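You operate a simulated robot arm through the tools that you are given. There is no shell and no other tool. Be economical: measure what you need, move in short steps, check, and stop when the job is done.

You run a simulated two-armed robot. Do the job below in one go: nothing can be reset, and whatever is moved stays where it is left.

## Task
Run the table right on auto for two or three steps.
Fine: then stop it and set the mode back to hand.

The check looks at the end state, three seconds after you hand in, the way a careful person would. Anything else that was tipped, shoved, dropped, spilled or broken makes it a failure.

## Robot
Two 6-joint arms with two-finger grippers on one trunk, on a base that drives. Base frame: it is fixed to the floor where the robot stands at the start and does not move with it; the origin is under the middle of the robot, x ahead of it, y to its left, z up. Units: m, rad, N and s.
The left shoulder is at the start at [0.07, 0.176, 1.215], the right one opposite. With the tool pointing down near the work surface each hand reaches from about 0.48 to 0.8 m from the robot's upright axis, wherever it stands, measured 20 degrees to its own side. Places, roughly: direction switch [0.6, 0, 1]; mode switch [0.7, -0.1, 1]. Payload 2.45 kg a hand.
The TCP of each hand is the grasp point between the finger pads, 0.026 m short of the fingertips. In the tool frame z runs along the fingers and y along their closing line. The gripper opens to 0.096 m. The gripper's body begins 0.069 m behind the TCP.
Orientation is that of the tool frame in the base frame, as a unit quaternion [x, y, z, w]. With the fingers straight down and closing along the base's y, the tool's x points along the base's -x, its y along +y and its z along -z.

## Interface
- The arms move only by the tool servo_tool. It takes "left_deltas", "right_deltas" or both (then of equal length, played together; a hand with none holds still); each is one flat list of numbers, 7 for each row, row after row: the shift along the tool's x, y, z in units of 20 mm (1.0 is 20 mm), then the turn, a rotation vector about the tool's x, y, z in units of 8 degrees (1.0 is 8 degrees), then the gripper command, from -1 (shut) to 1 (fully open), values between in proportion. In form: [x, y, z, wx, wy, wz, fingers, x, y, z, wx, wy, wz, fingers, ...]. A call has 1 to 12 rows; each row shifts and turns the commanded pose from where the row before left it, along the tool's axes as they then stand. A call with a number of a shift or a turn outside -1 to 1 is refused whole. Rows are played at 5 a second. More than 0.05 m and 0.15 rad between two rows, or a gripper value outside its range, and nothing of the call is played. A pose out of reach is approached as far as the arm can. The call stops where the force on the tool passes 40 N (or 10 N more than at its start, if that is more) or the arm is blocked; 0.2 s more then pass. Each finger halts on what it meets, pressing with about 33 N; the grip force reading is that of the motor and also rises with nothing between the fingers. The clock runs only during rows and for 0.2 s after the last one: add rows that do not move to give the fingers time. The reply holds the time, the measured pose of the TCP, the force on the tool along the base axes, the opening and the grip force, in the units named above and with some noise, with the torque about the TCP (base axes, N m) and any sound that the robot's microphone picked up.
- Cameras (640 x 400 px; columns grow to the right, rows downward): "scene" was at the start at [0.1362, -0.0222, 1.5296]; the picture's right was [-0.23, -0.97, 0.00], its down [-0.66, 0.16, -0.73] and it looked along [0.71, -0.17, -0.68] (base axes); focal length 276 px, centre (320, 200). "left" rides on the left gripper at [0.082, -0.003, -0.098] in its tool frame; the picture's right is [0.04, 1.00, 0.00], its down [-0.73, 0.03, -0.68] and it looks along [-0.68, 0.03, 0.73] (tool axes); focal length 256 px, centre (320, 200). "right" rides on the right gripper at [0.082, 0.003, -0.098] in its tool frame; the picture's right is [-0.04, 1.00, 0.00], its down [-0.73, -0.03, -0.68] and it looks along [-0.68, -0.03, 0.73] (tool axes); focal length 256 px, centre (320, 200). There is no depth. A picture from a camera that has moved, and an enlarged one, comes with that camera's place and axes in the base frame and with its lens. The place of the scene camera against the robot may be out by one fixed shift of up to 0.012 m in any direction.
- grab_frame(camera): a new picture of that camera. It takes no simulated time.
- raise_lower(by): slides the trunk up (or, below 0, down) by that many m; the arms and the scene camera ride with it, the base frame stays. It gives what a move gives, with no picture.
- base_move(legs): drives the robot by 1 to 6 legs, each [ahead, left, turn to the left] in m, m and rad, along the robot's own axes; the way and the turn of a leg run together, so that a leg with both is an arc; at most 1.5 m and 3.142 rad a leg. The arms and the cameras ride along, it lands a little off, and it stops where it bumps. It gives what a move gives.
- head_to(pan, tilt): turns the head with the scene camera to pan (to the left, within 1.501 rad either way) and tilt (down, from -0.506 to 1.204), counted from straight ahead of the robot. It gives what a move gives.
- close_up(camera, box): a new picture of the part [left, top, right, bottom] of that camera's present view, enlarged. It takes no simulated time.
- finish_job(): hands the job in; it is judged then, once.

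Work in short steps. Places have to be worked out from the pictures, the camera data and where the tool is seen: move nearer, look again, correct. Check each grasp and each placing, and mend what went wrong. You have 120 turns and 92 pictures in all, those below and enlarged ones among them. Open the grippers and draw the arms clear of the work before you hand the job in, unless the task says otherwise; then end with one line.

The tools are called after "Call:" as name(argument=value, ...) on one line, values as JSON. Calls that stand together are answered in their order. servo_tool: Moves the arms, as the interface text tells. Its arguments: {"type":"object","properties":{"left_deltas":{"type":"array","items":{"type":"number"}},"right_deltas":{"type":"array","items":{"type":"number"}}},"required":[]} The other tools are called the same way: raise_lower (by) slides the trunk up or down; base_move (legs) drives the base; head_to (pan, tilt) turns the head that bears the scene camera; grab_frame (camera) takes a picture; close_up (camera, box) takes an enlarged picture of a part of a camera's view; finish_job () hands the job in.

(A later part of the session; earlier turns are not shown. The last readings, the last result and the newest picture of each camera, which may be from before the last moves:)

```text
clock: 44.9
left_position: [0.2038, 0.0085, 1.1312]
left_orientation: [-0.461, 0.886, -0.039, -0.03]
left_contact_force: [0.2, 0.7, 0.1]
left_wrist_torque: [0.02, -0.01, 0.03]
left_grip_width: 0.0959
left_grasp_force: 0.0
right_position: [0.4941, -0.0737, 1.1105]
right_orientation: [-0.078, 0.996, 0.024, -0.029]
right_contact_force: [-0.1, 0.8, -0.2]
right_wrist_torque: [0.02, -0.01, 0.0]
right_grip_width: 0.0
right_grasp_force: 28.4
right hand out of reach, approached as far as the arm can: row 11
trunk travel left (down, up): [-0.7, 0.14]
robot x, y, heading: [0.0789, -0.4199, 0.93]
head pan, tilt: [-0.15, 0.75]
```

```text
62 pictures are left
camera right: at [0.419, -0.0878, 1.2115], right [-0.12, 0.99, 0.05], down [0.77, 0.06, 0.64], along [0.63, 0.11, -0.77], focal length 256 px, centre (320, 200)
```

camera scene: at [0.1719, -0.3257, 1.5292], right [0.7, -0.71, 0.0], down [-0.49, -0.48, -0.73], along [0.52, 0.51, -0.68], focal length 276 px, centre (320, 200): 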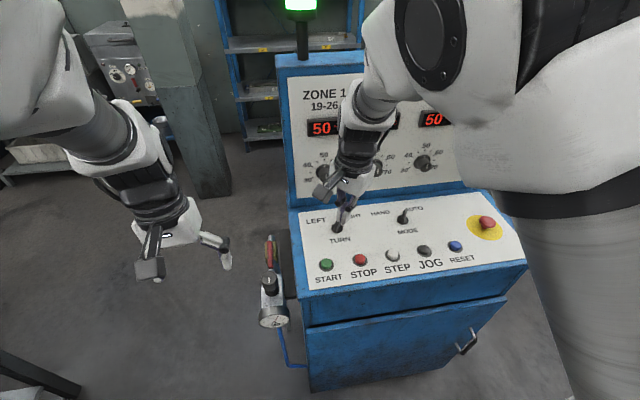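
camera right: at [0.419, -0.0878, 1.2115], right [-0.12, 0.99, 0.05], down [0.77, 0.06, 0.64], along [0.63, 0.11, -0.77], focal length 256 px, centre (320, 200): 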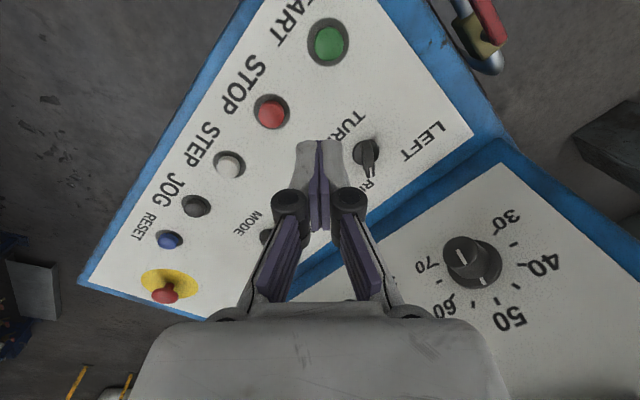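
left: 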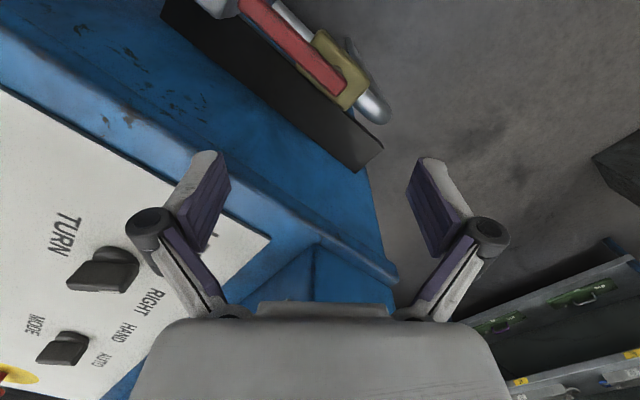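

The right arm can't reach START from here and its upper arm also hides the STEPS counter. The left arm can reach START and STOP, so I'll park the right hand up and to the right, then bring the left hand (fingers closed) above START.

Call:
servo_tool(right_deltas=[0, 0, -1, 0, 0, 0, -1, 0, 0, -1, 0, 0, 0, -1, 0, 0, -1, 0, 0, 0, -1, -0.93, -1, -0.6, 0, 0, 0, -1, -0.93, -1, -0.6, 0, 0, 0, -1, -0.93, -1, -0.6, 0, 0, 0, -1, -0.93, -1, -0.6, 0, 0, 0, -1, -0.93, -1, -0.6, 0, 0, 0, -1, -0.93, -1, -0.6, 0, 0, 0, -1, -0.93, -1, -0.6, 0, 0, 0, -1, -0.93, -1, -0.6, 0, 0, 0, -1, -0.93, -1, -0.6, 0, 0, 0, -1])

Call:
servo_tool(left_deltas=[-0.35, -1, 0, 0, 0, 0, -1, -0.35, -1, 0, 0, 0, 0, -1, -0.35, -1, 0, 0, 0, 0, -1, -0.35, -1, 0, 0, 0, 0, -1, -0.35, -1, 0, 0, 0, 0, -1, -0.35, -1, 0, 0, 0, 0, -1, -0.35, -1, 0, 0, 0, 0, -1, -0.35, -1, 0, 0, 0, 0, -1, -0.35, -1, 0, 0, 0, 0, -1, -0.35, -1, 0, 0, 0, 0, -1, -0.35, -1, 0, 0, 0, 0, -1, -0.35, -1, 0, 0, 0, 0, -1])

Call:
grab_frame(camera="scene")

Call:
grab_frame(camera="left")

```text
clock: 47.5
left_position: [0.2051, 0.0071, 1.1326]
left_orientation: [-0.461, 0.886, -0.038, -0.031]
left_contact_force: [0.5, -0.6, -0.7]
left_wrist_torque: [0.01, 0.0, 0.02]
left_grip_width: 0.0958
left_grasp_force: 0.0
right_position: [0.6817, -0.2132, 1.2682]
right_orientation: [-0.101, 0.995, 0.001, 0.0]
right_contact_force: [0.5, 0.3, -0.4]
right_wrist_torque: [0.04, 0.03, -0.02]
right_grip_width: 0.0001
right_grasp_force: 28.5
trunk travel left (down, up): [-0.7, 0.14]
robot x, y, heading: [0.0758, -0.4221, 0.925]
head pan, tilt: [-0.15, 0.75]
```

```text
clock: 50.3
left_position: [0.376, 0.0988, 1.1729]
left_orientation: [-0.485, 0.871, -0.072, -0.012]
left_contact_force: [-0.4, -0.4, -0.8]
left_wrist_torque: [0.0, -0.01, -0.02]
left_grip_width: 0.0
left_grasp_force: 28.6
left hand out of reach, approached as far as the arm can: row 2, 3, 4, 5, 6, 7, 8, 9, 10, 11, 12
right_position: [0.6789, -0.2105, 1.2695]
right_orientation: [-0.101, 0.995, 0.0, 0.001]
right_contact_force: [-0.3, 0.4, -0.6]
right_wrist_torque: [0.0, -0.04, -0.01]
right_grip_width: 0.0
right_grasp_force: 28.5
trunk travel left (down, up): [-0.7, 0.14]
robot x, y, heading: [0.0768, -0.4201, 0.925]
head pan, tilt: [-0.15, 0.75]
stopped in row 12 (left hand): the arm was blocked; the commanded pose is now the measured one
```

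```text
61 pictures are left
camera scene: at [0.1714, -0.3251, 1.5292], right [0.7, -0.71, 0.0], down [-0.49, -0.48, -0.73], along [0.52, 0.51, -0.68], focal length 276 px, centre (320, 200)
```

scene: 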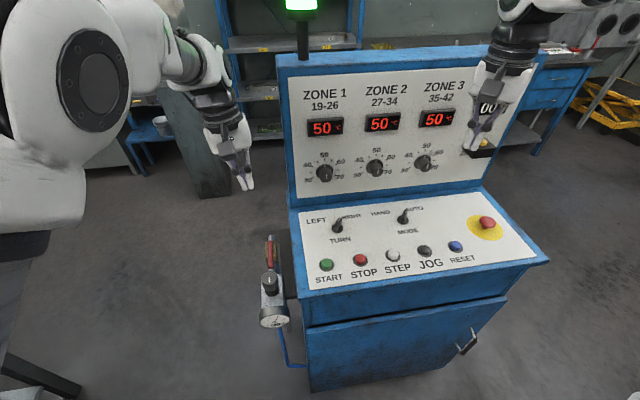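

```text
60 pictures are left
camera left: at [0.3303, 0.0417, 1.2766], right [-0.87, 0.49, -0.11], down [0.33, 0.73, 0.6], along [0.37, 0.49, -0.79], focal length 256 px, centre (320, 200)
```

left: 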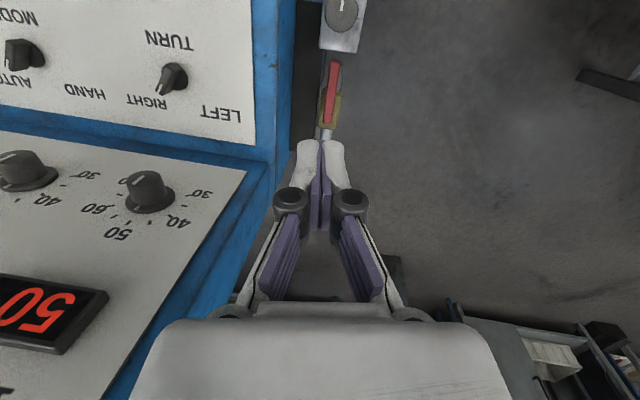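

The hands can't come in as close as START from here, because it is inside their near limit. Backing the robot up 9 cm should put START and STOP inside the left arm's range and keep MODE in the right arm's.

Call:
base_move(legs=[[-0.09, 0, 0]])

Call:
servo_tool(right_deltas=[0, -1, 0, 0, 0, 0, -1, 0, -1, 0, 0, 0, 0, -1, 0, -1, 0, 0, 0, 0, -1, 0, -1, 0, 0, 0, 0, -1, 0, -1, 0, 0, 0, 0, -1, 0, -1, 0, 0, 0, 0, -1])

Call:
grab_frame(camera="scene")

```text
clock: 51.4
left_position: [0.3211, 0.0262, 1.1708]
left_orientation: [-0.485, 0.871, -0.071, -0.012]
left_contact_force: [0.8, -0.8, 0.0]
left_wrist_torque: [-0.01, 0.0, 0.03]
left_grip_width: 0.0002
left_grasp_force: 28.7
right_position: [0.6257, -0.2841, 1.2676]
right_orientation: [-0.101, 0.995, 0.0, 0.0]
right_contact_force: [0.1, 0.1, 0.2]
right_wrist_torque: [0.01, -0.02, 0.03]
right_grip_width: 0.0
right_grasp_force: 28.0
trunk travel left (down, up): [-0.7, 0.14]
robot x, y, heading: [0.018, -0.4951, 0.927]
head pan, tilt: [-0.15, 0.75]
```

```text
clock: 52.8
left_position: [0.3219, 0.0236, 1.1731]
left_orientation: [-0.485, 0.872, -0.072, -0.01]
left_contact_force: [0.0, -0.2, 0.3]
left_wrist_torque: [0.0, 0.0, -0.01]
left_grip_width: 0.0
left_grasp_force: 28.1
right_position: [0.6599, -0.3897, 1.2672]
right_orientation: [-0.101, 0.995, -0.001, -0.002]
right_contact_force: [-0.7, 0.1, 0.0]
right_wrist_torque: [0.0, 0.01, 0.01]
right_grip_width: 0.0001
right_grasp_force: 28.6
right hand out of reach, approached as far as the arm can: row 5, 6
trunk travel left (down, up): [-0.7, 0.14]
robot x, y, heading: [0.0244, -0.4903, 0.928]
head pan, tilt: [-0.15, 0.75]
```

```text
59 pictures are left
camera scene: at [0.1171, -0.3991, 1.5292], right [0.7, -0.71, 0.0], down [-0.49, -0.48, -0.73], along [0.52, 0.51, -0.68], focal length 276 px, centre (320, 200)
```

scene: 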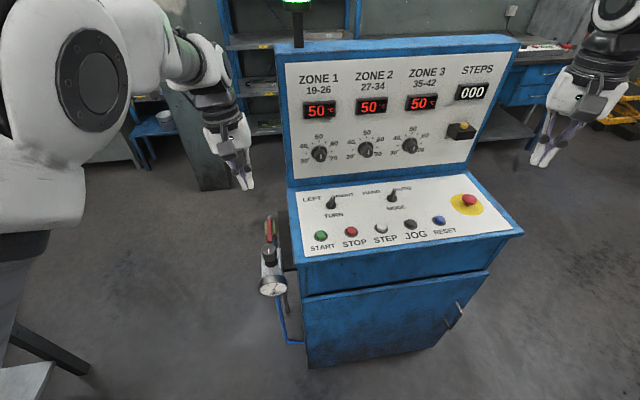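

The STEPS display and the whole panel are in view. I'll level the left hand and bring it above START.

Call:
servo_tool(left_deltas=[0, 0, 0, -0.82, -0.64, 0, -1, 0.03, -0.89, 0.22, 0, 0, 0, -1, 0.03, -0.89, 0.22, 0, 0, 0, -1, 0.03, -0.89, 0.22, 0, 0, 0, -1, 0.03, -0.89, 0.22, 0, 0, 0, -1, 0.03, -0.89, 0.22, 0, 0, 0, -1, 0.03, -0.89, 0.22, 0, 0, 0, -1, 0.03, -0.89, 0.22, 0, 0, 0, -1, 0.03, -0.89, 0.22, 0, 0, 0, -1, 0.03, -0.89, 0.22, 0, 0, 0, -1, 0, 0, 0, 0, 0, 0, -1])

Call:
grab_frame(camera="left")

Call:
grab_frame(camera="scene")

```text
clock: 55.2
left_position: [0.4316, 0.0413, 1.1516]
left_orientation: [-0.488, 0.873, -0.002, -0.001]
left_contact_force: [-0.5, 0.4, -0.6]
left_wrist_torque: [0.01, 0.05, 0.0]
left_grip_width: 0.0
left_grasp_force: 29.2
left hand out of reach, approached as far as the arm can: row 3, 4, 5, 6, 7, 8, 9, 10
right_position: [0.658, -0.3894, 1.2676]
right_orientation: [-0.101, 0.995, -0.001, -0.001]
right_contact_force: [0.1, 0.9, 0.3]
right_wrist_torque: [0.04, -0.01, 0.02]
right_grip_width: 0.0
right_grasp_force: 28.6
trunk travel left (down, up): [-0.7, 0.14]
robot x, y, heading: [0.0225, -0.4911, 0.926]
head pan, tilt: [-0.15, 0.75]
```

```text
58 pictures are left
camera left: at [0.3907, -0.0283, 1.2489], right [-0.87, 0.49, 0.0], down [0.36, 0.64, 0.68], along [0.33, 0.59, -0.74], focal length 256 px, centre (320, 200)
```

left: 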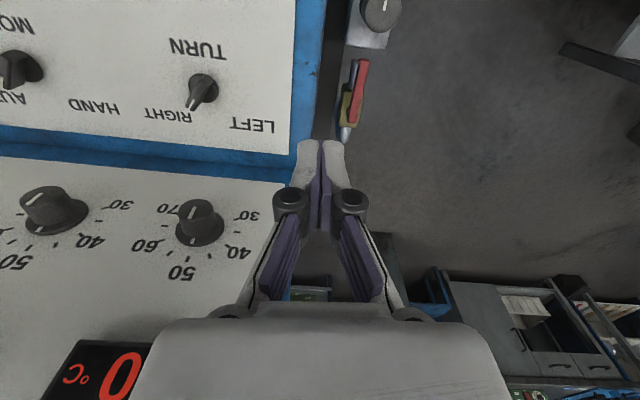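

```text
57 pictures are left
camera scene: at [0.1159, -0.3991, 1.5292], right [0.7, -0.71, 0.0], down [-0.49, -0.48, -0.73], along [0.52, 0.51, -0.68], focal length 276 px, centre (320, 200)
```

scene: 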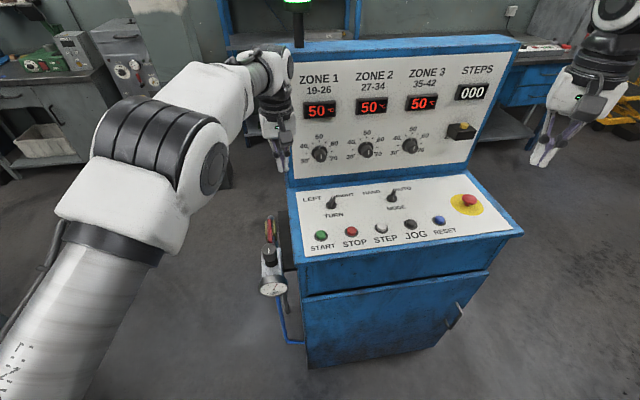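

The left arm also can't cross its own midline that close in. If I drive right about 0.27 m, START and STOP fall on the left arm's side and MODE stays ahead. I'll raise the left hand first and look right to check the space.

Call:
servo_tool(left_deltas=[0, 0.5, -1, 0, 0, 0, -1, 0, 0.5, -1, 0, 0, 0, -1, 0, 0.5, -1, 0, 0, 0, -1, 0, 0.5, -1, 0, 0, 0, -1, 0, 0.5, -1, 0, 0, 0, -1, 0, 0.5, -1, 0, 0, 0, -1])

Call:
head_to(pan=-1.45, tilt=0.75)

Call:
grab_frame(camera="scene")

```text
clock: 56.6
left_position: [0.3814, 0.0714, 1.2714]
left_orientation: [-0.485, 0.874, 0.0, -0.001]
left_contact_force: [-0.3, 0.0, -0.1]
left_wrist_torque: [-0.03, 0.0, 0.0]
left_grip_width: 0.0
left_grasp_force: 28.6
right_position: [0.6584, -0.3885, 1.2677]
right_orientation: [-0.101, 0.995, -0.002, -0.001]
right_contact_force: [0.6, 0.3, 0.3]
right_wrist_torque: [0.0, -0.04, -0.01]
right_grip_width: 0.0
right_grasp_force: 28.9
trunk travel left (down, up): [-0.7, 0.14]
robot x, y, heading: [0.0222, -0.4951, 0.926]
head pan, tilt: [-0.15, 0.75]
```

```text
clock: 58.1
left_position: [0.3812, 0.0697, 1.2693]
left_orientation: [-0.486, 0.874, 0.001, 0.001]
left_contact_force: [0.0, 0.2, -0.3]
left_wrist_torque: [-0.03, 0.01, -0.01]
left_grip_width: 0.0
left_grasp_force: 29.2
right_position: [0.6586, -0.3884, 1.2675]
right_orientation: [-0.102, 0.995, -0.001, 0.0]
right_contact_force: [-0.1, -0.1, -0.8]
right_wrist_torque: [0.02, -0.03, 0.04]
right_grip_width: 0.0
right_grasp_force: 28.0
trunk travel left (down, up): [-0.7, 0.14]
robot x, y, heading: [0.0241, -0.4919, 0.926]
head pan, tilt: [-1.45, 0.75]
```

```text
56 pictures are left
camera scene: at [0.1291, -0.4982, 1.5292], right [-0.5, -0.87, 0.0], down [-0.59, 0.34, -0.73], along [0.63, -0.37, -0.68], focal length 276 px, centre (320, 200)
```

scene: 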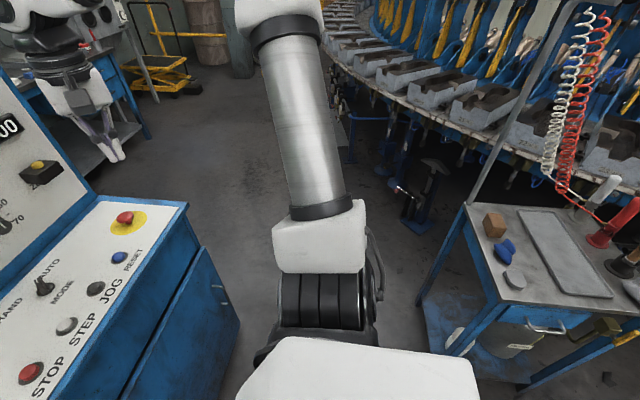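

The bench corner is near (0.2, -1.13), so a 0.26 m shift to the robot's right leaves about 0.5 m. Driving there now.

Call:
base_move(legs=[[0, -0.26, 0]])

Call:
head_to(pan=0.1, tilt=0.7)

Call:
grab_frame(camera="scene")

```text
clock: 60.0
left_position: [0.5883, -0.0854, 1.2707]
left_orientation: [-0.486, 0.874, 0.0, 0.001]
left_contact_force: [-0.5, 1.5, 0.3]
left_wrist_torque: [-0.02, -0.03, 0.01]
left_grip_width: 0.0
left_grasp_force: 28.3
right_position: [0.8654, -0.542, 1.2687]
right_orientation: [-0.102, 0.995, -0.001, -0.002]
right_contact_force: [-0.2, -0.5, -0.1]
right_wrist_torque: [-0.02, -0.01, 0.0]
right_grip_width: 0.0
right_grasp_force: 28.2
trunk travel left (down, up): [-0.7, 0.14]
robot x, y, heading: [0.2279, -0.6497, 0.928]
head pan, tilt: [-1.45, 0.75]
```

```text
clock: 61.6
left_position: [0.5875, -0.0848, 1.2698]
left_orientation: [-0.487, 0.874, 0.0, 0.0]
left_contact_force: [0.0, -0.1, -0.1]
left_wrist_torque: [-0.01, 0.0, 0.02]
left_grip_width: 0.0
left_grasp_force: 28.8
right_position: [0.8654, -0.5432, 1.2674]
right_orientation: [-0.102, 0.995, -0.001, -0.001]
right_contact_force: [-0.2, 0.1, 0.1]
right_wrist_torque: [0.02, 0.01, -0.02]
right_grip_width: 0.0
right_grasp_force: 28.7
trunk travel left (down, up): [-0.7, 0.14]
robot x, y, heading: [0.2266, -0.6492, 0.929]
head pan, tilt: [0.099, 0.7]
```

```text
55 pictures are left
camera scene: at [0.3082, -0.5394, 1.5334], right [0.86, -0.52, 0.0], down [-0.33, -0.55, -0.76], along [0.4, 0.65, -0.64], focal length 276 px, centre (320, 200)
```

scene: 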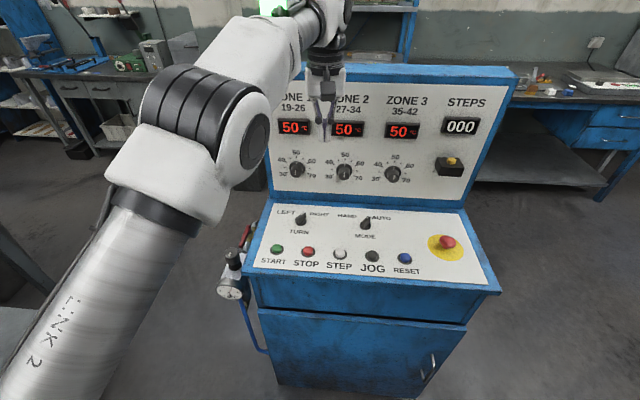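

Now the panel and counter are both clear. I'll move the left hand over START.

Call:
servo_tool(left_deltas=[0.376, 0.88, 0.6, 0, 0, 0, -1, 0.376, 0.88, 0.6, 0, 0, 0, -1, 0.376, 0.88, 0.6, 0, 0, 0, -1, 0.376, 0.88, 0.6, 0, 0, 0, -1, 0.376, 0.88, 0.6, 0, 0, 0, -1, 0.376, 0.88, 0.6, 0, 0, 0, -1, 0.376, 0.88, 0.6, 0, 0, 0, -1, 0, 0, 1, 0, 0, 0, -1, 0, 0, 1, 0, 0, 0, -1, 0, 0, 0, 0, 0, 0, -1])

Call:
grab_frame(camera="left")

Call:
grab_frame(camera="scene")

```text
clock: 63.8
left_position: [0.4552, -0.0635, 1.146]
left_orientation: [-0.486, 0.874, 0.001, 0.001]
left_contact_force: [-0.4, -0.5, -0.3]
left_wrist_torque: [0.01, 0.0, -0.02]
left_grip_width: 0.0
left_grasp_force: 28.1
right_position: [0.8653, -0.5445, 1.2676]
right_orientation: [-0.102, 0.995, -0.001, -0.001]
right_contact_force: [0.6, 0.1, -0.9]
right_wrist_torque: [0.01, 0.03, -0.02]
right_grip_width: 0.0
right_grasp_force: 28.6
trunk travel left (down, up): [-0.7, 0.14]
robot x, y, heading: [0.2273, -0.6535, 0.927]
head pan, tilt: [0.099, 0.7]
```

```text
54 pictures are left
camera left: at [0.4143, -0.134, 1.2431], right [-0.87, 0.49, 0.0], down [0.36, 0.64, 0.68], along [0.33, 0.59, -0.73], focal length 256 px, centre (320, 200)
```

left: 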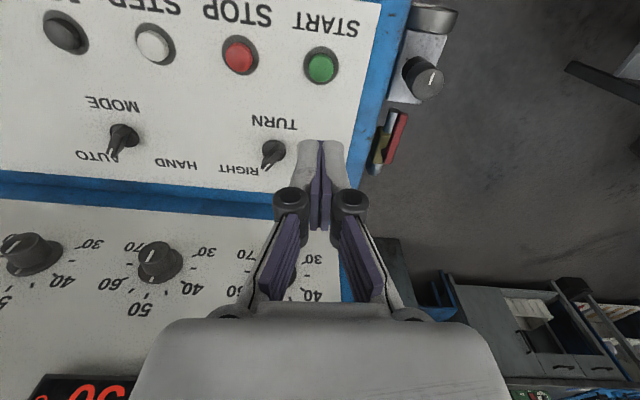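

```text
53 pictures are left
camera scene: at [0.3076, -0.5398, 1.5335], right [0.86, -0.52, 0.0], down [-0.33, -0.55, -0.77], along [0.4, 0.65, -0.64], focal length 276 px, centre (320, 200)
```

scene: 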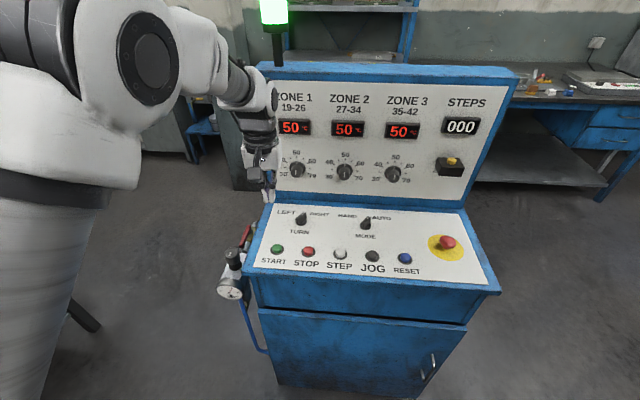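

START is at (0.452, -0.065) and STOP at (0.519, -0.114). I'll go down to just above START.

Call:
servo_tool(left_deltas=[0.14, 0.09, 1, 0, 0, 0, -1, 0, 0, 1, 0, 0, 0, -1, 0, 0, 1, 0, 0, 0, -1, 0, 0, 1, 0, 0, 0, -1, 0, 0, 1, 0, 0, 0, -1, 0, 0, 1, 0, 0, 0, -1, 0, 0, 1, 0, 0, 0, -1, 0, 0, 0, 0, 0, 0, -1])

Call:
grab_frame(camera="left")

Call:
close_up(camera="scene", box=[220, 180, 380, 280])

```text
clock: 65.6
left_position: [0.4528, -0.0658, 1.0052]
left_orientation: [-0.486, 0.874, 0.001, 0.001]
left_contact_force: [0.4, 1.1, -0.2]
left_wrist_torque: [-0.01, -0.01, -0.01]
left_grip_width: 0.0
left_grasp_force: 28.9
right_position: [0.8658, -0.5432, 1.2675]
right_orientation: [-0.101, 0.995, 0.0, 0.0]
right_contact_force: [-1.0, 0.8, 0.0]
right_wrist_torque: [-0.02, -0.05, -0.02]
right_grip_width: 0.0
right_grasp_force: 28.0
trunk travel left (down, up): [-0.7, 0.14]
robot x, y, heading: [0.2285, -0.6481, 0.927]
head pan, tilt: [0.099, 0.7]
```

```text
52 pictures are left
camera left: at [0.4123, -0.137, 1.104], right [-0.87, 0.49, 0.0], down [0.36, 0.64, 0.68], along [0.33, 0.59, -0.73], focal length 256 px, centre (320, 200)
```

left: 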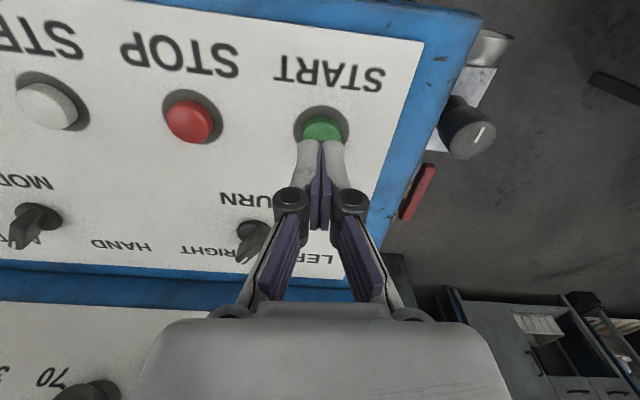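

```text
4.00 times, centred on (300, 230) of scene
camera zoom: at [0.3081, -0.5399, 1.5335], right [0.86, -0.52, 0.0], down [-0.33, -0.55, -0.77], along [0.4, 0.65, -0.64], focal length 1105 px, centre (400, 80)
```

zoom: 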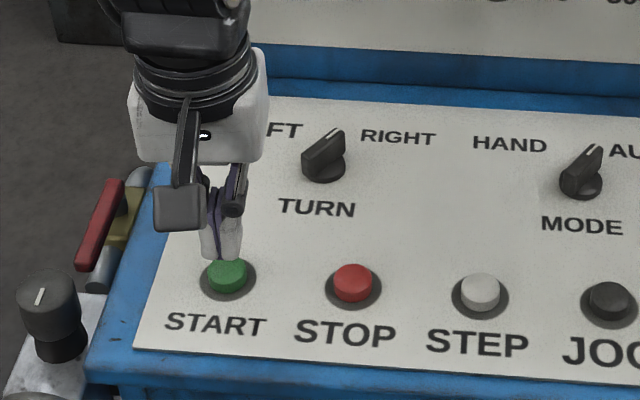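

The tip is just above START. I'll press in small steps, and the force limit will stop it.

Call:
servo_tool(left_deltas=[0.13, 0.04, 0.3, 0, 0, 0, -1, 0, 0, 0.3, 0, 0, 0, -1, 0, 0, 0.3, 0, 0, 0, -1, 0, 0, 0.2, 0, 0, 0, -1])

Call:
close_up(camera="scene", box=[220, 60, 540, 280])

```text
clock: 66.6
left_position: [0.451, -0.0659, 0.9837]
left_orientation: [-0.486, 0.874, 0.0, 0.0]
left_contact_force: [0.2, 0.4, 1.0]
left_wrist_torque: [0.02, 0.0, 0.0]
left_grip_width: 0.0
left_grasp_force: 29.0
right_position: [0.8657, -0.5435, 1.2677]
right_orientation: [-0.101, 0.995, -0.001, -0.001]
right_contact_force: [0.5, 0.7, -0.9]
right_wrist_torque: [-0.04, 0.0, -0.01]
right_grip_width: 0.0001
right_grasp_force: 28.8
trunk travel left (down, up): [-0.7, 0.14]
robot x, y, heading: [0.229, -0.6504, 0.926]
head pan, tilt: [0.099, 0.7]
```

```text
1.82 times, centred on (380, 170) of scene
camera zoom: at [0.3084, -0.5392, 1.5334], right [0.86, -0.52, 0.0], down [-0.33, -0.55, -0.76], along [0.4, 0.65, -0.64], focal length 502 px, centre (211, 254)
```

zoom: 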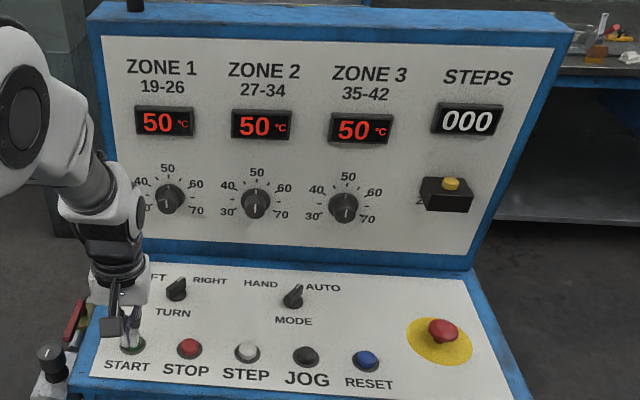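

The tip is just touching the cap, with no force yet. I'll press a few more mm and then lift.

Call:
servo_tool(left_deltas=[0, 0, 0.2, 0, 0, 0, -1, 0, 0, 0.15, 0, 0, 0, -1, 0, 0, 0.15, 0, 0, 0, -1, 0, 0, -0.5, 0, 0, 0, -1, 0, 0, -0.5, 0, 0, 0, -1])

Call:
close_up(camera="scene", box=[220, 60, 540, 280])

```text
clock: 67.8
left_position: [0.4506, -0.068, 0.9948]
left_orientation: [-0.486, 0.874, 0.0, 0.001]
left_contact_force: [0.1, -0.7, 0.1]
left_wrist_torque: [-0.02, 0.0, 0.01]
left_grip_width: 0.0001
left_grasp_force: 28.0
right_position: [0.8653, -0.5437, 1.2676]
right_orientation: [-0.102, 0.995, -0.001, 0.0]
right_contact_force: [-0.9, 0.0, 0.2]
right_wrist_torque: [0.0, 0.02, -0.01]
right_grip_width: 0.0
right_grasp_force: 28.4
trunk travel left (down, up): [-0.7, 0.14]
robot x, y, heading: [0.2317, -0.6517, 0.93]
head pan, tilt: [0.099, 0.7]
heard: click
```

```text
1.82 times, centred on (380, 170) of scene
camera zoom: at [0.308, -0.5399, 1.5334], right [0.86, -0.52, 0.0], down [-0.33, -0.55, -0.77], along [0.4, 0.65, -0.64], focal length 502 px, centre (211, 254)
```

zoom: 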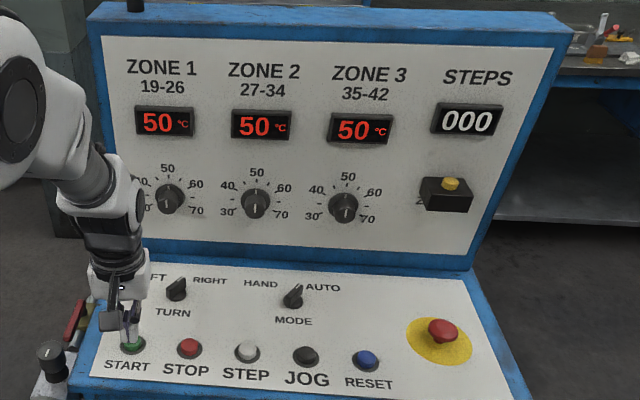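

A click was heard, so the machine should be running. I'll move over STOP straight away and watch the counter.

Call:
servo_tool(left_deltas=[0.04, -1, -0.1, 0, 0, 0, -1, 0.04, -1, 0, 0, 0, 0, -1, 0.04, -1, 0, 0, 0, 0, -1, 0.04, -1, 0.1, 0, 0, 0, -1])

Call:
grab_frame(camera="scene")

Call:
grab_frame(camera="left")

```text
clock: 68.8
left_position: [0.5177, -0.1139, 0.9937]
left_orientation: [-0.486, 0.874, 0.0, 0.0]
left_contact_force: [-0.1, -0.2, 0.2]
left_wrist_torque: [0.06, 0.0, 0.01]
left_grip_width: 0.0
left_grasp_force: 28.5
right_position: [0.867, -0.5436, 1.2667]
right_orientation: [-0.102, 0.995, 0.0, -0.002]
right_contact_force: [-0.2, 0.3, -0.6]
right_wrist_torque: [0.01, 0.01, 0.0]
right_grip_width: 0.0003
right_grasp_force: 28.0
trunk travel left (down, up): [-0.7, 0.14]
robot x, y, heading: [0.2323, -0.6471, 0.93]
head pan, tilt: [0.099, 0.7]
```

```text
48 pictures are left
camera scene: at [0.3094, -0.5404, 1.5334], right [0.86, -0.52, 0.0], down [-0.33, -0.55, -0.76], along [0.39, 0.66, -0.64], focal length 276 px, centre (320, 200)
```

scene: 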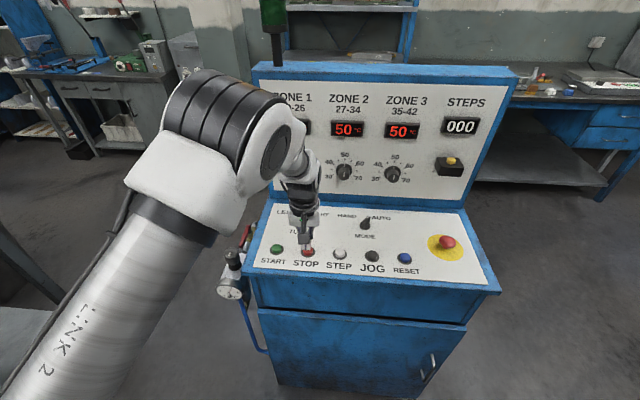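

```text
47 pictures are left
camera left: at [0.4772, -0.1841, 1.0919], right [-0.87, 0.49, 0.0], down [0.36, 0.64, 0.68], along [0.33, 0.59, -0.73], focal length 256 px, centre (320, 200)
```

left: 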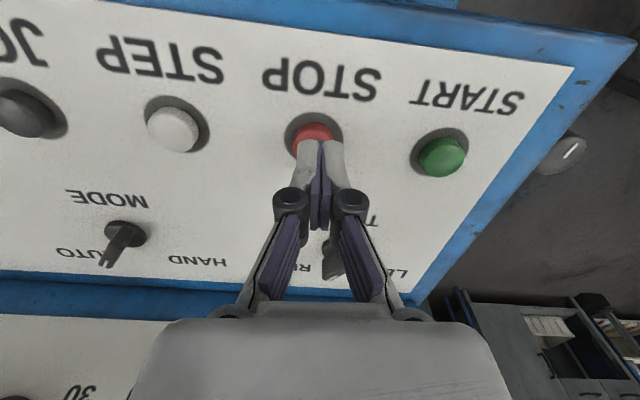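

I'm over STOP. The beacon has changed and the counter is still at 000, so I'll wait a second and look again.

Call:
servo_tool(left_deltas=[0.12, -0.08, 0.3, 0, 0, 0, -1, 0, 0, 0, 0, 0, 0, -1, 0, 0, 0, 0, 0, 0, -1, 0, 0, 0, 0, 0, 0, -1])

Call:
grab_frame(camera="scene")

```text
clock: 69.8
left_position: [0.5169, -0.1164, 0.9874]
left_orientation: [-0.486, 0.874, 0.0, 0.001]
left_contact_force: [0.2, 0.7, 0.0]
left_wrist_torque: [-0.01, 0.01, -0.02]
left_grip_width: 0.0001
left_grasp_force: 28.5
right_position: [0.8659, -0.5427, 1.2675]
right_orientation: [-0.102, 0.995, -0.001, -0.001]
right_contact_force: [0.0, -0.9, -0.3]
right_wrist_torque: [-0.01, 0.01, 0.02]
right_grip_width: 0.0004
right_grasp_force: 28.2
trunk travel left (down, up): [-0.7, 0.14]
robot x, y, heading: [0.2318, -0.6484, 0.924]
head pan, tilt: [0.099, 0.7]
```

```text
46 pictures are left
camera scene: at [0.3085, -0.5395, 1.5334], right [0.86, -0.52, 0.0], down [-0.33, -0.55, -0.76], along [0.4, 0.65, -0.64], focal length 276 px, centre (320, 200)
```

scene: 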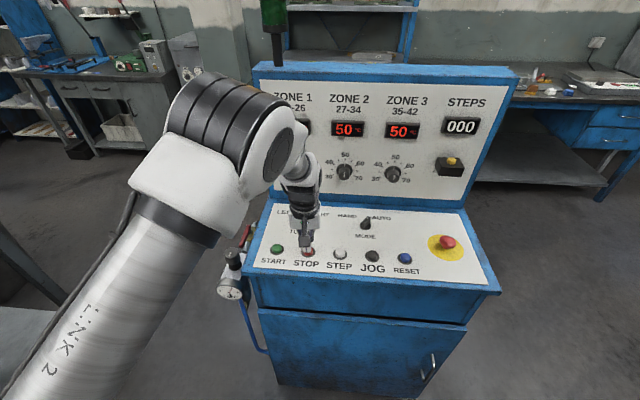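

The green lamp is off, with nothing counted yet. I'll wait about two more seconds.

Call:
servo_tool(left_deltas=[0, 0, 0, 0, 0, 0, -1, 0, 0, 0, 0, 0, 0, -1, 0, 0, 0, 0, 0, 0, -1, 0, 0, 0, 0, 0, 0, -1, 0, 0, 0, 0, 0, 0, -1, 0, 0, 0, 0, 0, 0, -1])

Call:
grab_frame(camera="scene")

```text
clock: 71.2
left_position: [0.5159, -0.116, 0.9863]
left_orientation: [-0.487, 0.874, 0.001, 0.0]
left_contact_force: [0.0, 0.2, -0.4]
left_wrist_torque: [0.0, -0.01, -0.02]
left_grip_width: 0.0
left_grasp_force: 28.5
right_position: [0.8662, -0.5443, 1.2679]
right_orientation: [-0.102, 0.995, 0.0, -0.002]
right_contact_force: [0.1, 0.6, -0.1]
right_wrist_torque: [0.02, -0.02, 0.04]
right_grip_width: 0.0
right_grasp_force: 28.1
trunk travel left (down, up): [-0.7, 0.14]
robot x, y, heading: [0.2319, -0.6487, 0.926]
head pan, tilt: [0.099, 0.7]
```

```text
45 pictures are left
camera scene: at [0.3084, -0.5395, 1.5334], right [0.86, -0.52, 0.0], down [-0.33, -0.55, -0.76], along [0.4, 0.65, -0.64], focal length 276 px, centre (320, 200)
```

scene: 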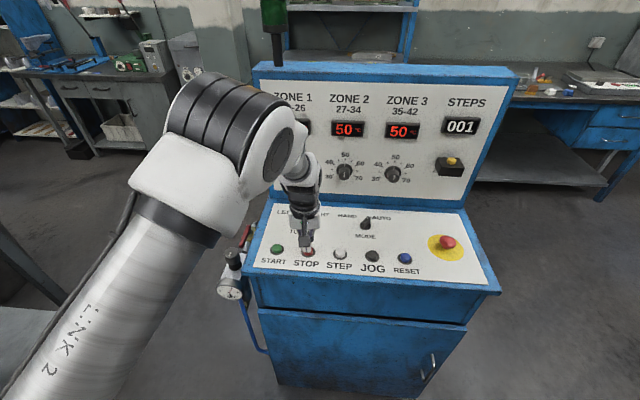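

The counter reads 001. I'll keep waiting in short steps for 002.

Call:
servo_tool(left_deltas=[0, 0, 0, 0, 0, 0, -1, 0, 0, 0, 0, 0, 0, -1, 0, 0, 0, 0, 0, 0, -1, 0, 0, 0, 0, 0, 0, -1, 0, 0, 0, 0, 0, 0, -1])

Call:
close_up(camera="scene", box=[240, 0, 560, 200])

```text
clock: 72.4
left_position: [0.517, -0.1158, 0.9874]
left_orientation: [-0.487, 0.873, 0.001, 0.001]
left_contact_force: [0.5, -0.4, -0.3]
left_wrist_torque: [0.01, -0.05, 0.02]
left_grip_width: 0.0
left_grasp_force: 28.4
right_position: [0.8656, -0.5427, 1.268]
right_orientation: [-0.102, 0.995, -0.001, -0.001]
right_contact_force: [-0.2, 0.4, -0.2]
right_wrist_torque: [0.04, 0.0, -0.01]
right_grip_width: 0.0001
right_grasp_force: 28.7
trunk travel left (down, up): [-0.7, 0.14]
robot x, y, heading: [0.2324, -0.6516, 0.922]
head pan, tilt: [0.099, 0.7]
```

```text
2.00 times, centred on (400, 100) of scene
camera zoom: at [0.3084, -0.5395, 1.5334], right [0.86, -0.52, 0.0], down [-0.33, -0.55, -0.76], along [0.4, 0.65, -0.64], focal length 552 px, centre (160, 400)
```

zoom: 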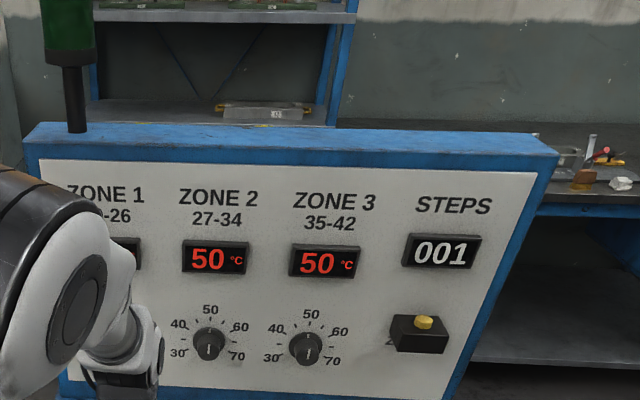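

Still 001, so I'll wait another second.

Call:
servo_tool(left_deltas=[0, 0, 0, 0, 0, 0, -1, 0, 0, 0, 0, 0, 0, -1, 0, 0, 0, 0, 0, 0, -1, 0, 0, 0, 0, 0, 0, -1, 0, 0, 0, 0, 0, 0, -1])

Call:
close_up(camera="scene", box=[400, 80, 520, 180])

```text
clock: 73.6
left_position: [0.5182, -0.1151, 0.9878]
left_orientation: [-0.486, 0.874, 0.001, 0.001]
left_contact_force: [-0.1, -0.2, 0.1]
left_wrist_torque: [0.04, 0.0, 0.03]
left_grip_width: 0.0
left_grasp_force: 28.3
right_position: [0.865, -0.5429, 1.267]
right_orientation: [-0.102, 0.995, -0.001, -0.001]
right_contact_force: [-0.5, -0.4, 0.5]
right_wrist_torque: [-0.04, 0.01, -0.04]
right_grip_width: 0.0
right_grasp_force: 28.8
trunk travel left (down, up): [-0.7, 0.14]
robot x, y, heading: [0.2294, -0.6473, 0.927]
head pan, tilt: [0.099, 0.7]
```

```text
4.00 times, centred on (460, 130) of scene
camera zoom: at [0.3084, -0.5395, 1.5334], right [0.86, -0.52, 0.0], down [-0.33, -0.55, -0.76], along [0.4, 0.65, -0.64], focal length 1105 px, centre (-240, 480)
```

zoom: 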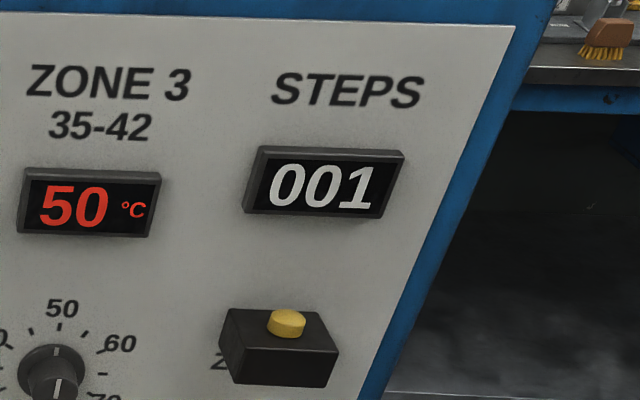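

Still 001, so I'll wait again.

Call:
servo_tool(left_deltas=[0, 0, 0, 0, 0, 0, -1, 0, 0, 0, 0, 0, 0, -1, 0, 0, 0, 0, 0, 0, -1, 0, 0, 0, 0, 0, 0, -1, 0, 0, 0, 0, 0, 0, -1, 0, 0, 0, 0, 0, 0, -1])

Call:
close_up(camera="scene", box=[400, 80, 520, 180])

```text
clock: 75.0
left_position: [0.5184, -0.1153, 0.9889]
left_orientation: [-0.486, 0.874, 0.001, 0.0]
left_contact_force: [-0.3, 0.4, 0.2]
left_wrist_torque: [-0.02, 0.0, 0.02]
left_grip_width: 0.0
left_grasp_force: 28.6
right_position: [0.8661, -0.5441, 1.2669]
right_orientation: [-0.102, 0.995, -0.001, -0.001]
right_contact_force: [0.3, -0.4, 0.0]
right_wrist_torque: [0.02, 0.02, 0.0]
right_grip_width: 0.0
right_grasp_force: 28.6
trunk travel left (down, up): [-0.7, 0.14]
robot x, y, heading: [0.2294, -0.6488, 0.928]
head pan, tilt: [0.099, 0.7]
```

```text
4.00 times, centred on (460, 130) of scene
camera zoom: at [0.3084, -0.5395, 1.5334], right [0.86, -0.52, 0.0], down [-0.33, -0.55, -0.76], along [0.4, 0.65, -0.64], focal length 1105 px, centre (-240, 480)
```

zoom: 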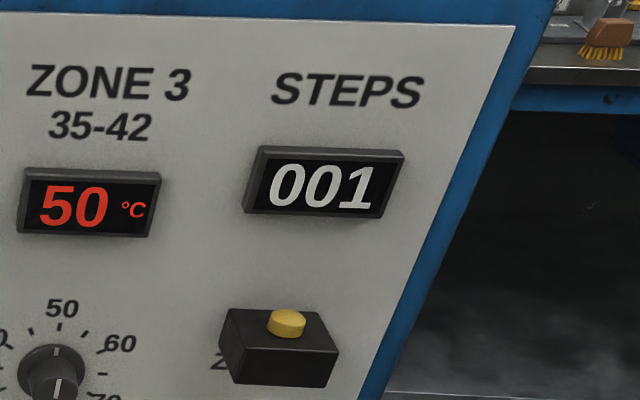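

Still 001 and about 4–5 s into the dwell. I'll wait 1.4 s more.

Call:
servo_tool(left_deltas=[0, 0, 0, 0, 0, 0, -1, 0, 0, 0, 0, 0, 0, -1, 0, 0, 0, 0, 0, 0, -1, 0, 0, 0, 0, 0, 0, -1, 0, 0, 0, 0, 0, 0, -1, 0, 0, 0, 0, 0, 0, -1])

Call:
close_up(camera="scene", box=[240, 0, 560, 200])

```text
clock: 76.4
left_position: [0.5173, -0.1158, 0.9888]
left_orientation: [-0.486, 0.874, 0.0, 0.001]
left_contact_force: [0.8, -0.2, -0.5]
left_wrist_torque: [0.01, 0.01, 0.03]
left_grip_width: 0.0
left_grasp_force: 28.2
right_position: [0.8661, -0.5427, 1.2668]
right_orientation: [-0.102, 0.995, -0.001, -0.001]
right_contact_force: [0.9, -0.1, 0.3]
right_wrist_torque: [0.0, 0.0, 0.0]
right_grip_width: 0.0
right_grasp_force: 28.5
trunk travel left (down, up): [-0.7, 0.14]
robot x, y, heading: [0.2273, -0.6482, 0.931]
head pan, tilt: [0.099, 0.7]
```

```text
2.00 times, centred on (400, 100) of scene
camera zoom: at [0.3084, -0.5395, 1.5334], right [0.86, -0.52, 0.0], down [-0.33, -0.55, -0.76], along [0.4, 0.65, -0.64], focal length 552 px, centre (160, 400)
```

zoom: 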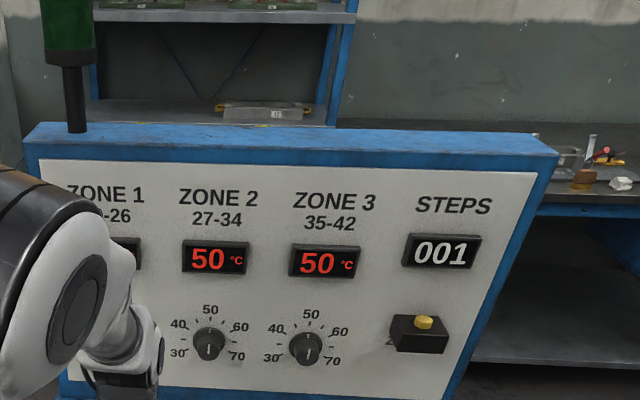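

Still 001, so I'll keep waiting.

Call:
servo_tool(left_deltas=[0, 0, 0, 0, 0, 0, -1, 0, 0, 0, 0, 0, 0, -1, 0, 0, 0, 0, 0, 0, -1, 0, 0, 0, 0, 0, 0, -1, 0, 0, 0, 0, 0, 0, -1, 0, 0, 0, 0, 0, 0, -1, 0, 0, 0, 0, 0, 0, -1])

Call:
close_up(camera="scene", box=[400, 80, 520, 180])

```text
clock: 78.0
left_position: [0.5176, -0.1155, 0.9875]
left_orientation: [-0.486, 0.874, -0.001, 0.001]
left_contact_force: [-0.5, -0.4, 1.3]
left_wrist_torque: [0.01, -0.05, 0.0]
left_grip_width: 0.0001
left_grasp_force: 28.2
right_position: [0.8658, -0.5435, 1.2673]
right_orientation: [-0.102, 0.995, 0.0, -0.001]
right_contact_force: [0.4, 0.9, -0.3]
right_wrist_torque: [0.02, -0.06, -0.02]
right_grip_width: 0.0001
right_grasp_force: 28.7
trunk travel left (down, up): [-0.7, 0.14]
robot x, y, heading: [0.2318, -0.6512, 0.93]
head pan, tilt: [0.099, 0.7]
```

```text
4.00 times, centred on (460, 130) of scene
camera zoom: at [0.3084, -0.5395, 1.5334], right [0.86, -0.52, 0.0], down [-0.33, -0.55, -0.76], along [0.4, 0.65, -0.64], focal length 1105 px, centre (-240, 480)
```

zoom: 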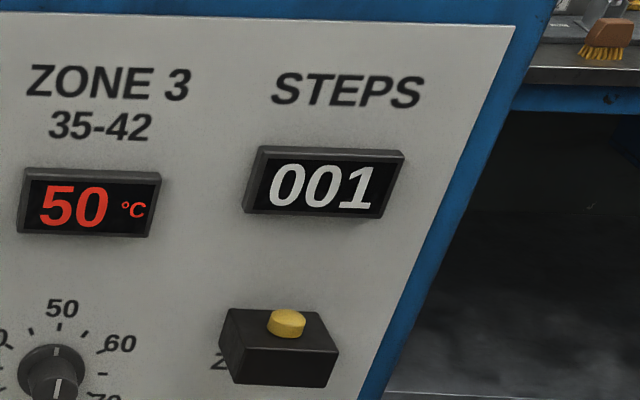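

I'll wait two more seconds.

Call:
servo_tool(left_deltas=[0, 0, 0, 0, 0, 0, -1, 0, 0, 0, 0, 0, 0, -1, 0, 0, 0, 0, 0, 0, -1, 0, 0, 0, 0, 0, 0, -1, 0, 0, 0, 0, 0, 0, -1, 0, 0, 0, 0, 0, 0, -1, 0, 0, 0, 0, 0, 0, -1, 0, 0, 0, 0, 0, 0, -1, 0, 0, 0, 0, 0, 0, -1])

Call:
close_up(camera="scene", box=[240, 0, 560, 200])

```text
clock: 80.0
left_position: [0.5171, -0.116, 0.9881]
left_orientation: [-0.487, 0.874, 0.0, 0.0]
left_contact_force: [0.0, 0.1, -0.7]
left_wrist_torque: [0.04, -0.04, 0.05]
left_grip_width: 0.0
left_grasp_force: 28.1
right_position: [0.8659, -0.5423, 1.2677]
right_orientation: [-0.101, 0.995, -0.001, -0.001]
right_contact_force: [0.7, 0.7, 0.7]
right_wrist_torque: [0.01, 0.03, -0.01]
right_grip_width: 0.0
right_grasp_force: 28.6
trunk travel left (down, up): [-0.7, 0.14]
robot x, y, heading: [0.2285, -0.652, 0.925]
head pan, tilt: [0.099, 0.7]
```

```text
2.00 times, centred on (400, 100) of scene
camera zoom: at [0.3084, -0.5395, 1.5334], right [0.86, -0.52, 0.0], down [-0.33, -0.55, -0.76], along [0.4, 0.65, -0.64], focal length 552 px, centre (160, 400)
```

zoom: 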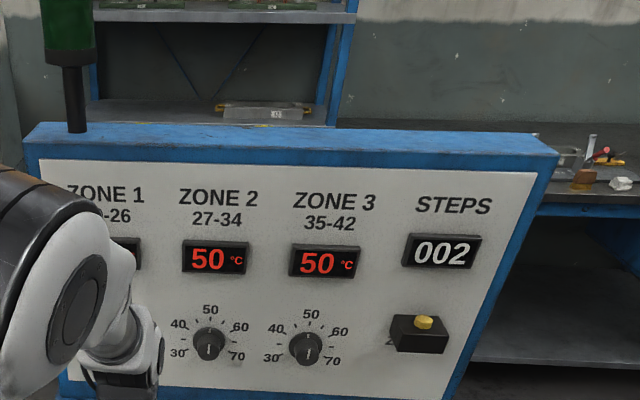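

The counter reads 002, so I'll press STOP now.

Call:
servo_tool(left_deltas=[0, 0, 0.4, 0, 0, 0, -1, 0, 0, 0.2, 0, 0, 0, -1, 0, 0, 0.15, 0, 0, 0, -1, 0, 0, 0, 0, 0, 0, -1, 0, 0, -0.5, 0, 0, 0, -1, 0, 0, -0.5, 0, 0, 0, -1])

Call:
grab_frame(camera="scene")

```text
clock: 81.4
left_position: [0.5175, -0.117, 0.9924]
left_orientation: [-0.488, 0.873, -0.001, 0.0]
left_contact_force: [0.5, -0.3, 0.0]
left_wrist_torque: [0.01, 0.03, 0.05]
left_grip_width: 0.0
left_grasp_force: 28.5
right_position: [0.8642, -0.5442, 1.2677]
right_orientation: [-0.101, 0.995, -0.001, 0.0]
right_contact_force: [0.3, -1.0, -0.1]
right_wrist_torque: [-0.01, -0.02, -0.01]
right_grip_width: 0.0
right_grasp_force: 28.6
trunk travel left (down, up): [-0.7, 0.14]
robot x, y, heading: [0.2304, -0.648, 0.927]
head pan, tilt: [0.099, 0.7]
heard: click
```

```text
38 pictures are left
camera scene: at [0.308, -0.54, 1.5334], right [0.86, -0.52, 0.0], down [-0.33, -0.55, -0.77], along [0.4, 0.65, -0.64], focal length 276 px, centre (320, 200)
```

scene: 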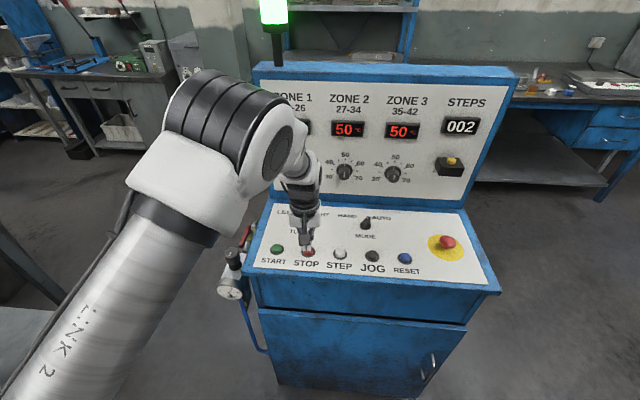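

The counter holds 002, the green lamp is lit again, and STOP clicked. I'll withdraw the left hand up and away, then start bringing the right hand toward MODE.

Call:
servo_tool(left_deltas=[0, 0, -1, 0, 0, 0, -1, 0, 0, -1, 0, 0, 0, -1, 0, 0, -1, 0, 0, 0, -1, 0, 0, -1, 0, 0, 0, -1, 0, 0, -1, 0, 0, 0, -1, 0, 1, -1, 0, 0, 0, -1, 0, 1, -1, 0, 0, 0, -1, 0, 1, -1, 0, 0, 0, -1, 0, 1, -0.5, 0, 0, 0, -1, 0, 1, 0, 0, 0, 0, -1, 0, 1, 0, 0, 0, 0, -1, 0, 1, 0, 0, 0, 0, -1])

Call:
servo_tool(right_deltas=[0.14, 0.98, 0, 0, 0, 0, 0.3, 0.14, 0.98, 0, 0, 0, 0, 0.3, 0.14, 0.98, 0, 0, 0, 0, 0.3, 0.14, 0.98, 0, 0, 0, 0, 0.3, 0.14, 0.98, 0, 0, 0, 0, 0.3, 0.14, 0.98, 0, 0, 0, 0, 0.3, 0.14, 0.98, 0, 0, 0, 0, 0.3, 0.14, 0.98, 0, 0, 0, 0, 0.3, 0.14, 0.98, 0, 0, 0, 0, 0.3, 0.14, 0.98, 0, 0, 0, 0, 0.3, 0.14, 0.98, 0, 0, 0, 0, 0.3, 0.14, 0.98, 0, 0, 0, 0, 0.3])

Call:
grab_frame(camera="scene")

```text
clock: 84.0
left_position: [0.3981, -0.0409, 1.1632]
left_orientation: [-0.486, 0.874, 0.0, 0.001]
left_contact_force: [-0.4, 0.1, 0.6]
left_wrist_torque: [-0.01, 0.01, 0.0]
left_grip_width: 0.0002
left_grasp_force: 29.0
right_position: [0.8644, -0.5426, 1.2676]
right_orientation: [-0.102, 0.995, -0.002, -0.001]
right_contact_force: [0.0, 0.2, -0.3]
right_wrist_torque: [0.0, -0.04, 0.02]
right_grip_width: 0.0001
right_grasp_force: 28.5
trunk travel left (down, up): [-0.7, 0.14]
robot x, y, heading: [0.2279, -0.6472, 0.926]
head pan, tilt: [0.099, 0.7]
```

```text
clock: 86.6
left_position: [0.3974, -0.0415, 1.1617]
left_orientation: [-0.487, 0.873, 0.0, 0.0]
left_contact_force: [0.8, 0.1, 0.7]
left_wrist_torque: [-0.01, 0.0, -0.02]
left_grip_width: 0.0
left_grasp_force: 28.2
right_position: [0.7848, -0.3177, 1.268]
right_orientation: [-0.101, 0.995, -0.002, -0.001]
right_contact_force: [0.1, 0.2, -0.6]
right_wrist_torque: [0.02, -0.03, -0.03]
right_grip_width: 0.0622
right_grasp_force: 0.3
trunk travel left (down, up): [-0.7, 0.14]
robot x, y, heading: [0.2242, -0.6485, 0.924]
head pan, tilt: [0.099, 0.7]
```

```text
37 pictures are left
camera scene: at [0.3079, -0.5382, 1.5333], right [0.86, -0.52, 0.0], down [-0.33, -0.55, -0.76], along [0.4, 0.65, -0.64], focal length 276 px, centre (320, 200)
```

scene: 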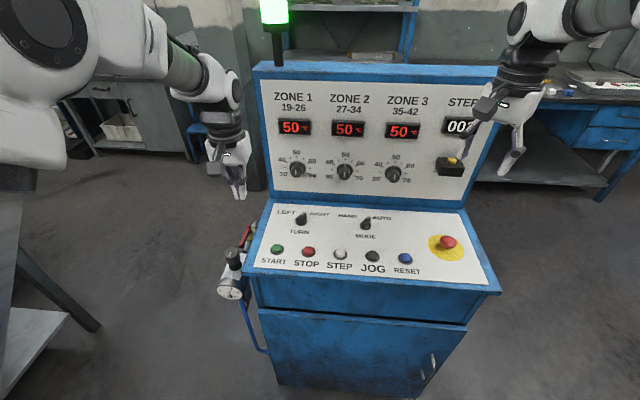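

Clear so far. I'll continue to above MODE.

Call:
servo_tool(right_deltas=[0.14, 0.97, 0.2, 0, 0, 0, 0.3, 0.14, 0.97, 0.5, 0, 0, 0, 0.3, 0.14, 0.97, 0.5, 0, 0, 0, 0.3, 0.14, 0.97, 0.5, 0, 0, 0, 0.3, 0.14, 0.97, 0.6, 0, 0, 0, 0.3, 0.14, 0.97, 0.6, 0, 0, 0, 0.3, 0.14, 0.97, 0.7, 0, 0, 0, 0.3, 0.14, 0.97, 0.7, 0, 0, 0, 0.3, 0.14, 0.97, 0.7, 0, 0, 0, 0.3, 0.14, 0.97, 0.7, 0, 0, 0, 0.3, 0.14, 0.97, 0.7, 0, 0, 0, 0.3, 0, 0, 0, 0, 0, 0, 0.3])

Call:
grab_frame(camera="right")

Call:
grab_frame(camera="scene")

```text
clock: 89.2
left_position: [0.3978, -0.0423, 1.1626]
left_orientation: [-0.487, 0.874, 0.0, 0.001]
left_contact_force: [0.4, -0.3, -0.4]
left_wrist_torque: [0.02, -0.01, 0.02]
left_grip_width: 0.0
left_grasp_force: 28.4
right_position: [0.7115, -0.1176, 1.1393]
right_orientation: [-0.102, 0.995, -0.001, -0.001]
right_contact_force: [-0.5, 0.1, -0.1]
right_wrist_torque: [0.01, -0.01, 0.0]
right_grip_width: 0.0622
right_grasp_force: 0.0
trunk travel left (down, up): [-0.7, 0.14]
robot x, y, heading: [0.2274, -0.6502, 0.926]
head pan, tilt: [0.099, 0.7]
```

```text
36 pictures are left
camera right: at [0.6306, -0.131, 1.2373], right [-0.16, 0.99, 0.0], down [0.73, 0.12, 0.68], along [0.67, 0.11, -0.74], focal length 256 px, centre (320, 200)
```

right: 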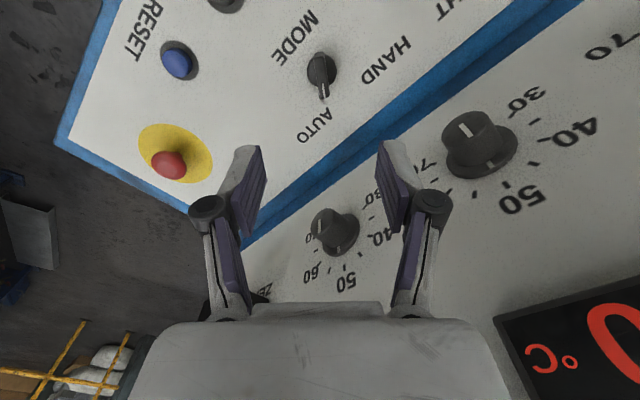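

```text
35 pictures are left
camera scene: at [0.308, -0.5402, 1.5335], right [0.86, -0.52, 0.0], down [-0.33, -0.55, -0.77], along [0.4, 0.65, -0.64], focal length 276 px, centre (320, 200)
```

scene: 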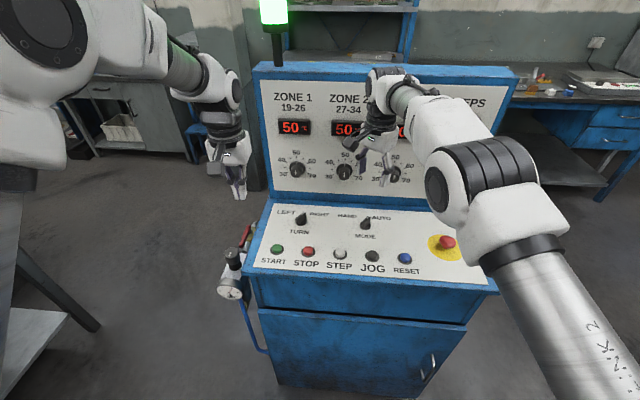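

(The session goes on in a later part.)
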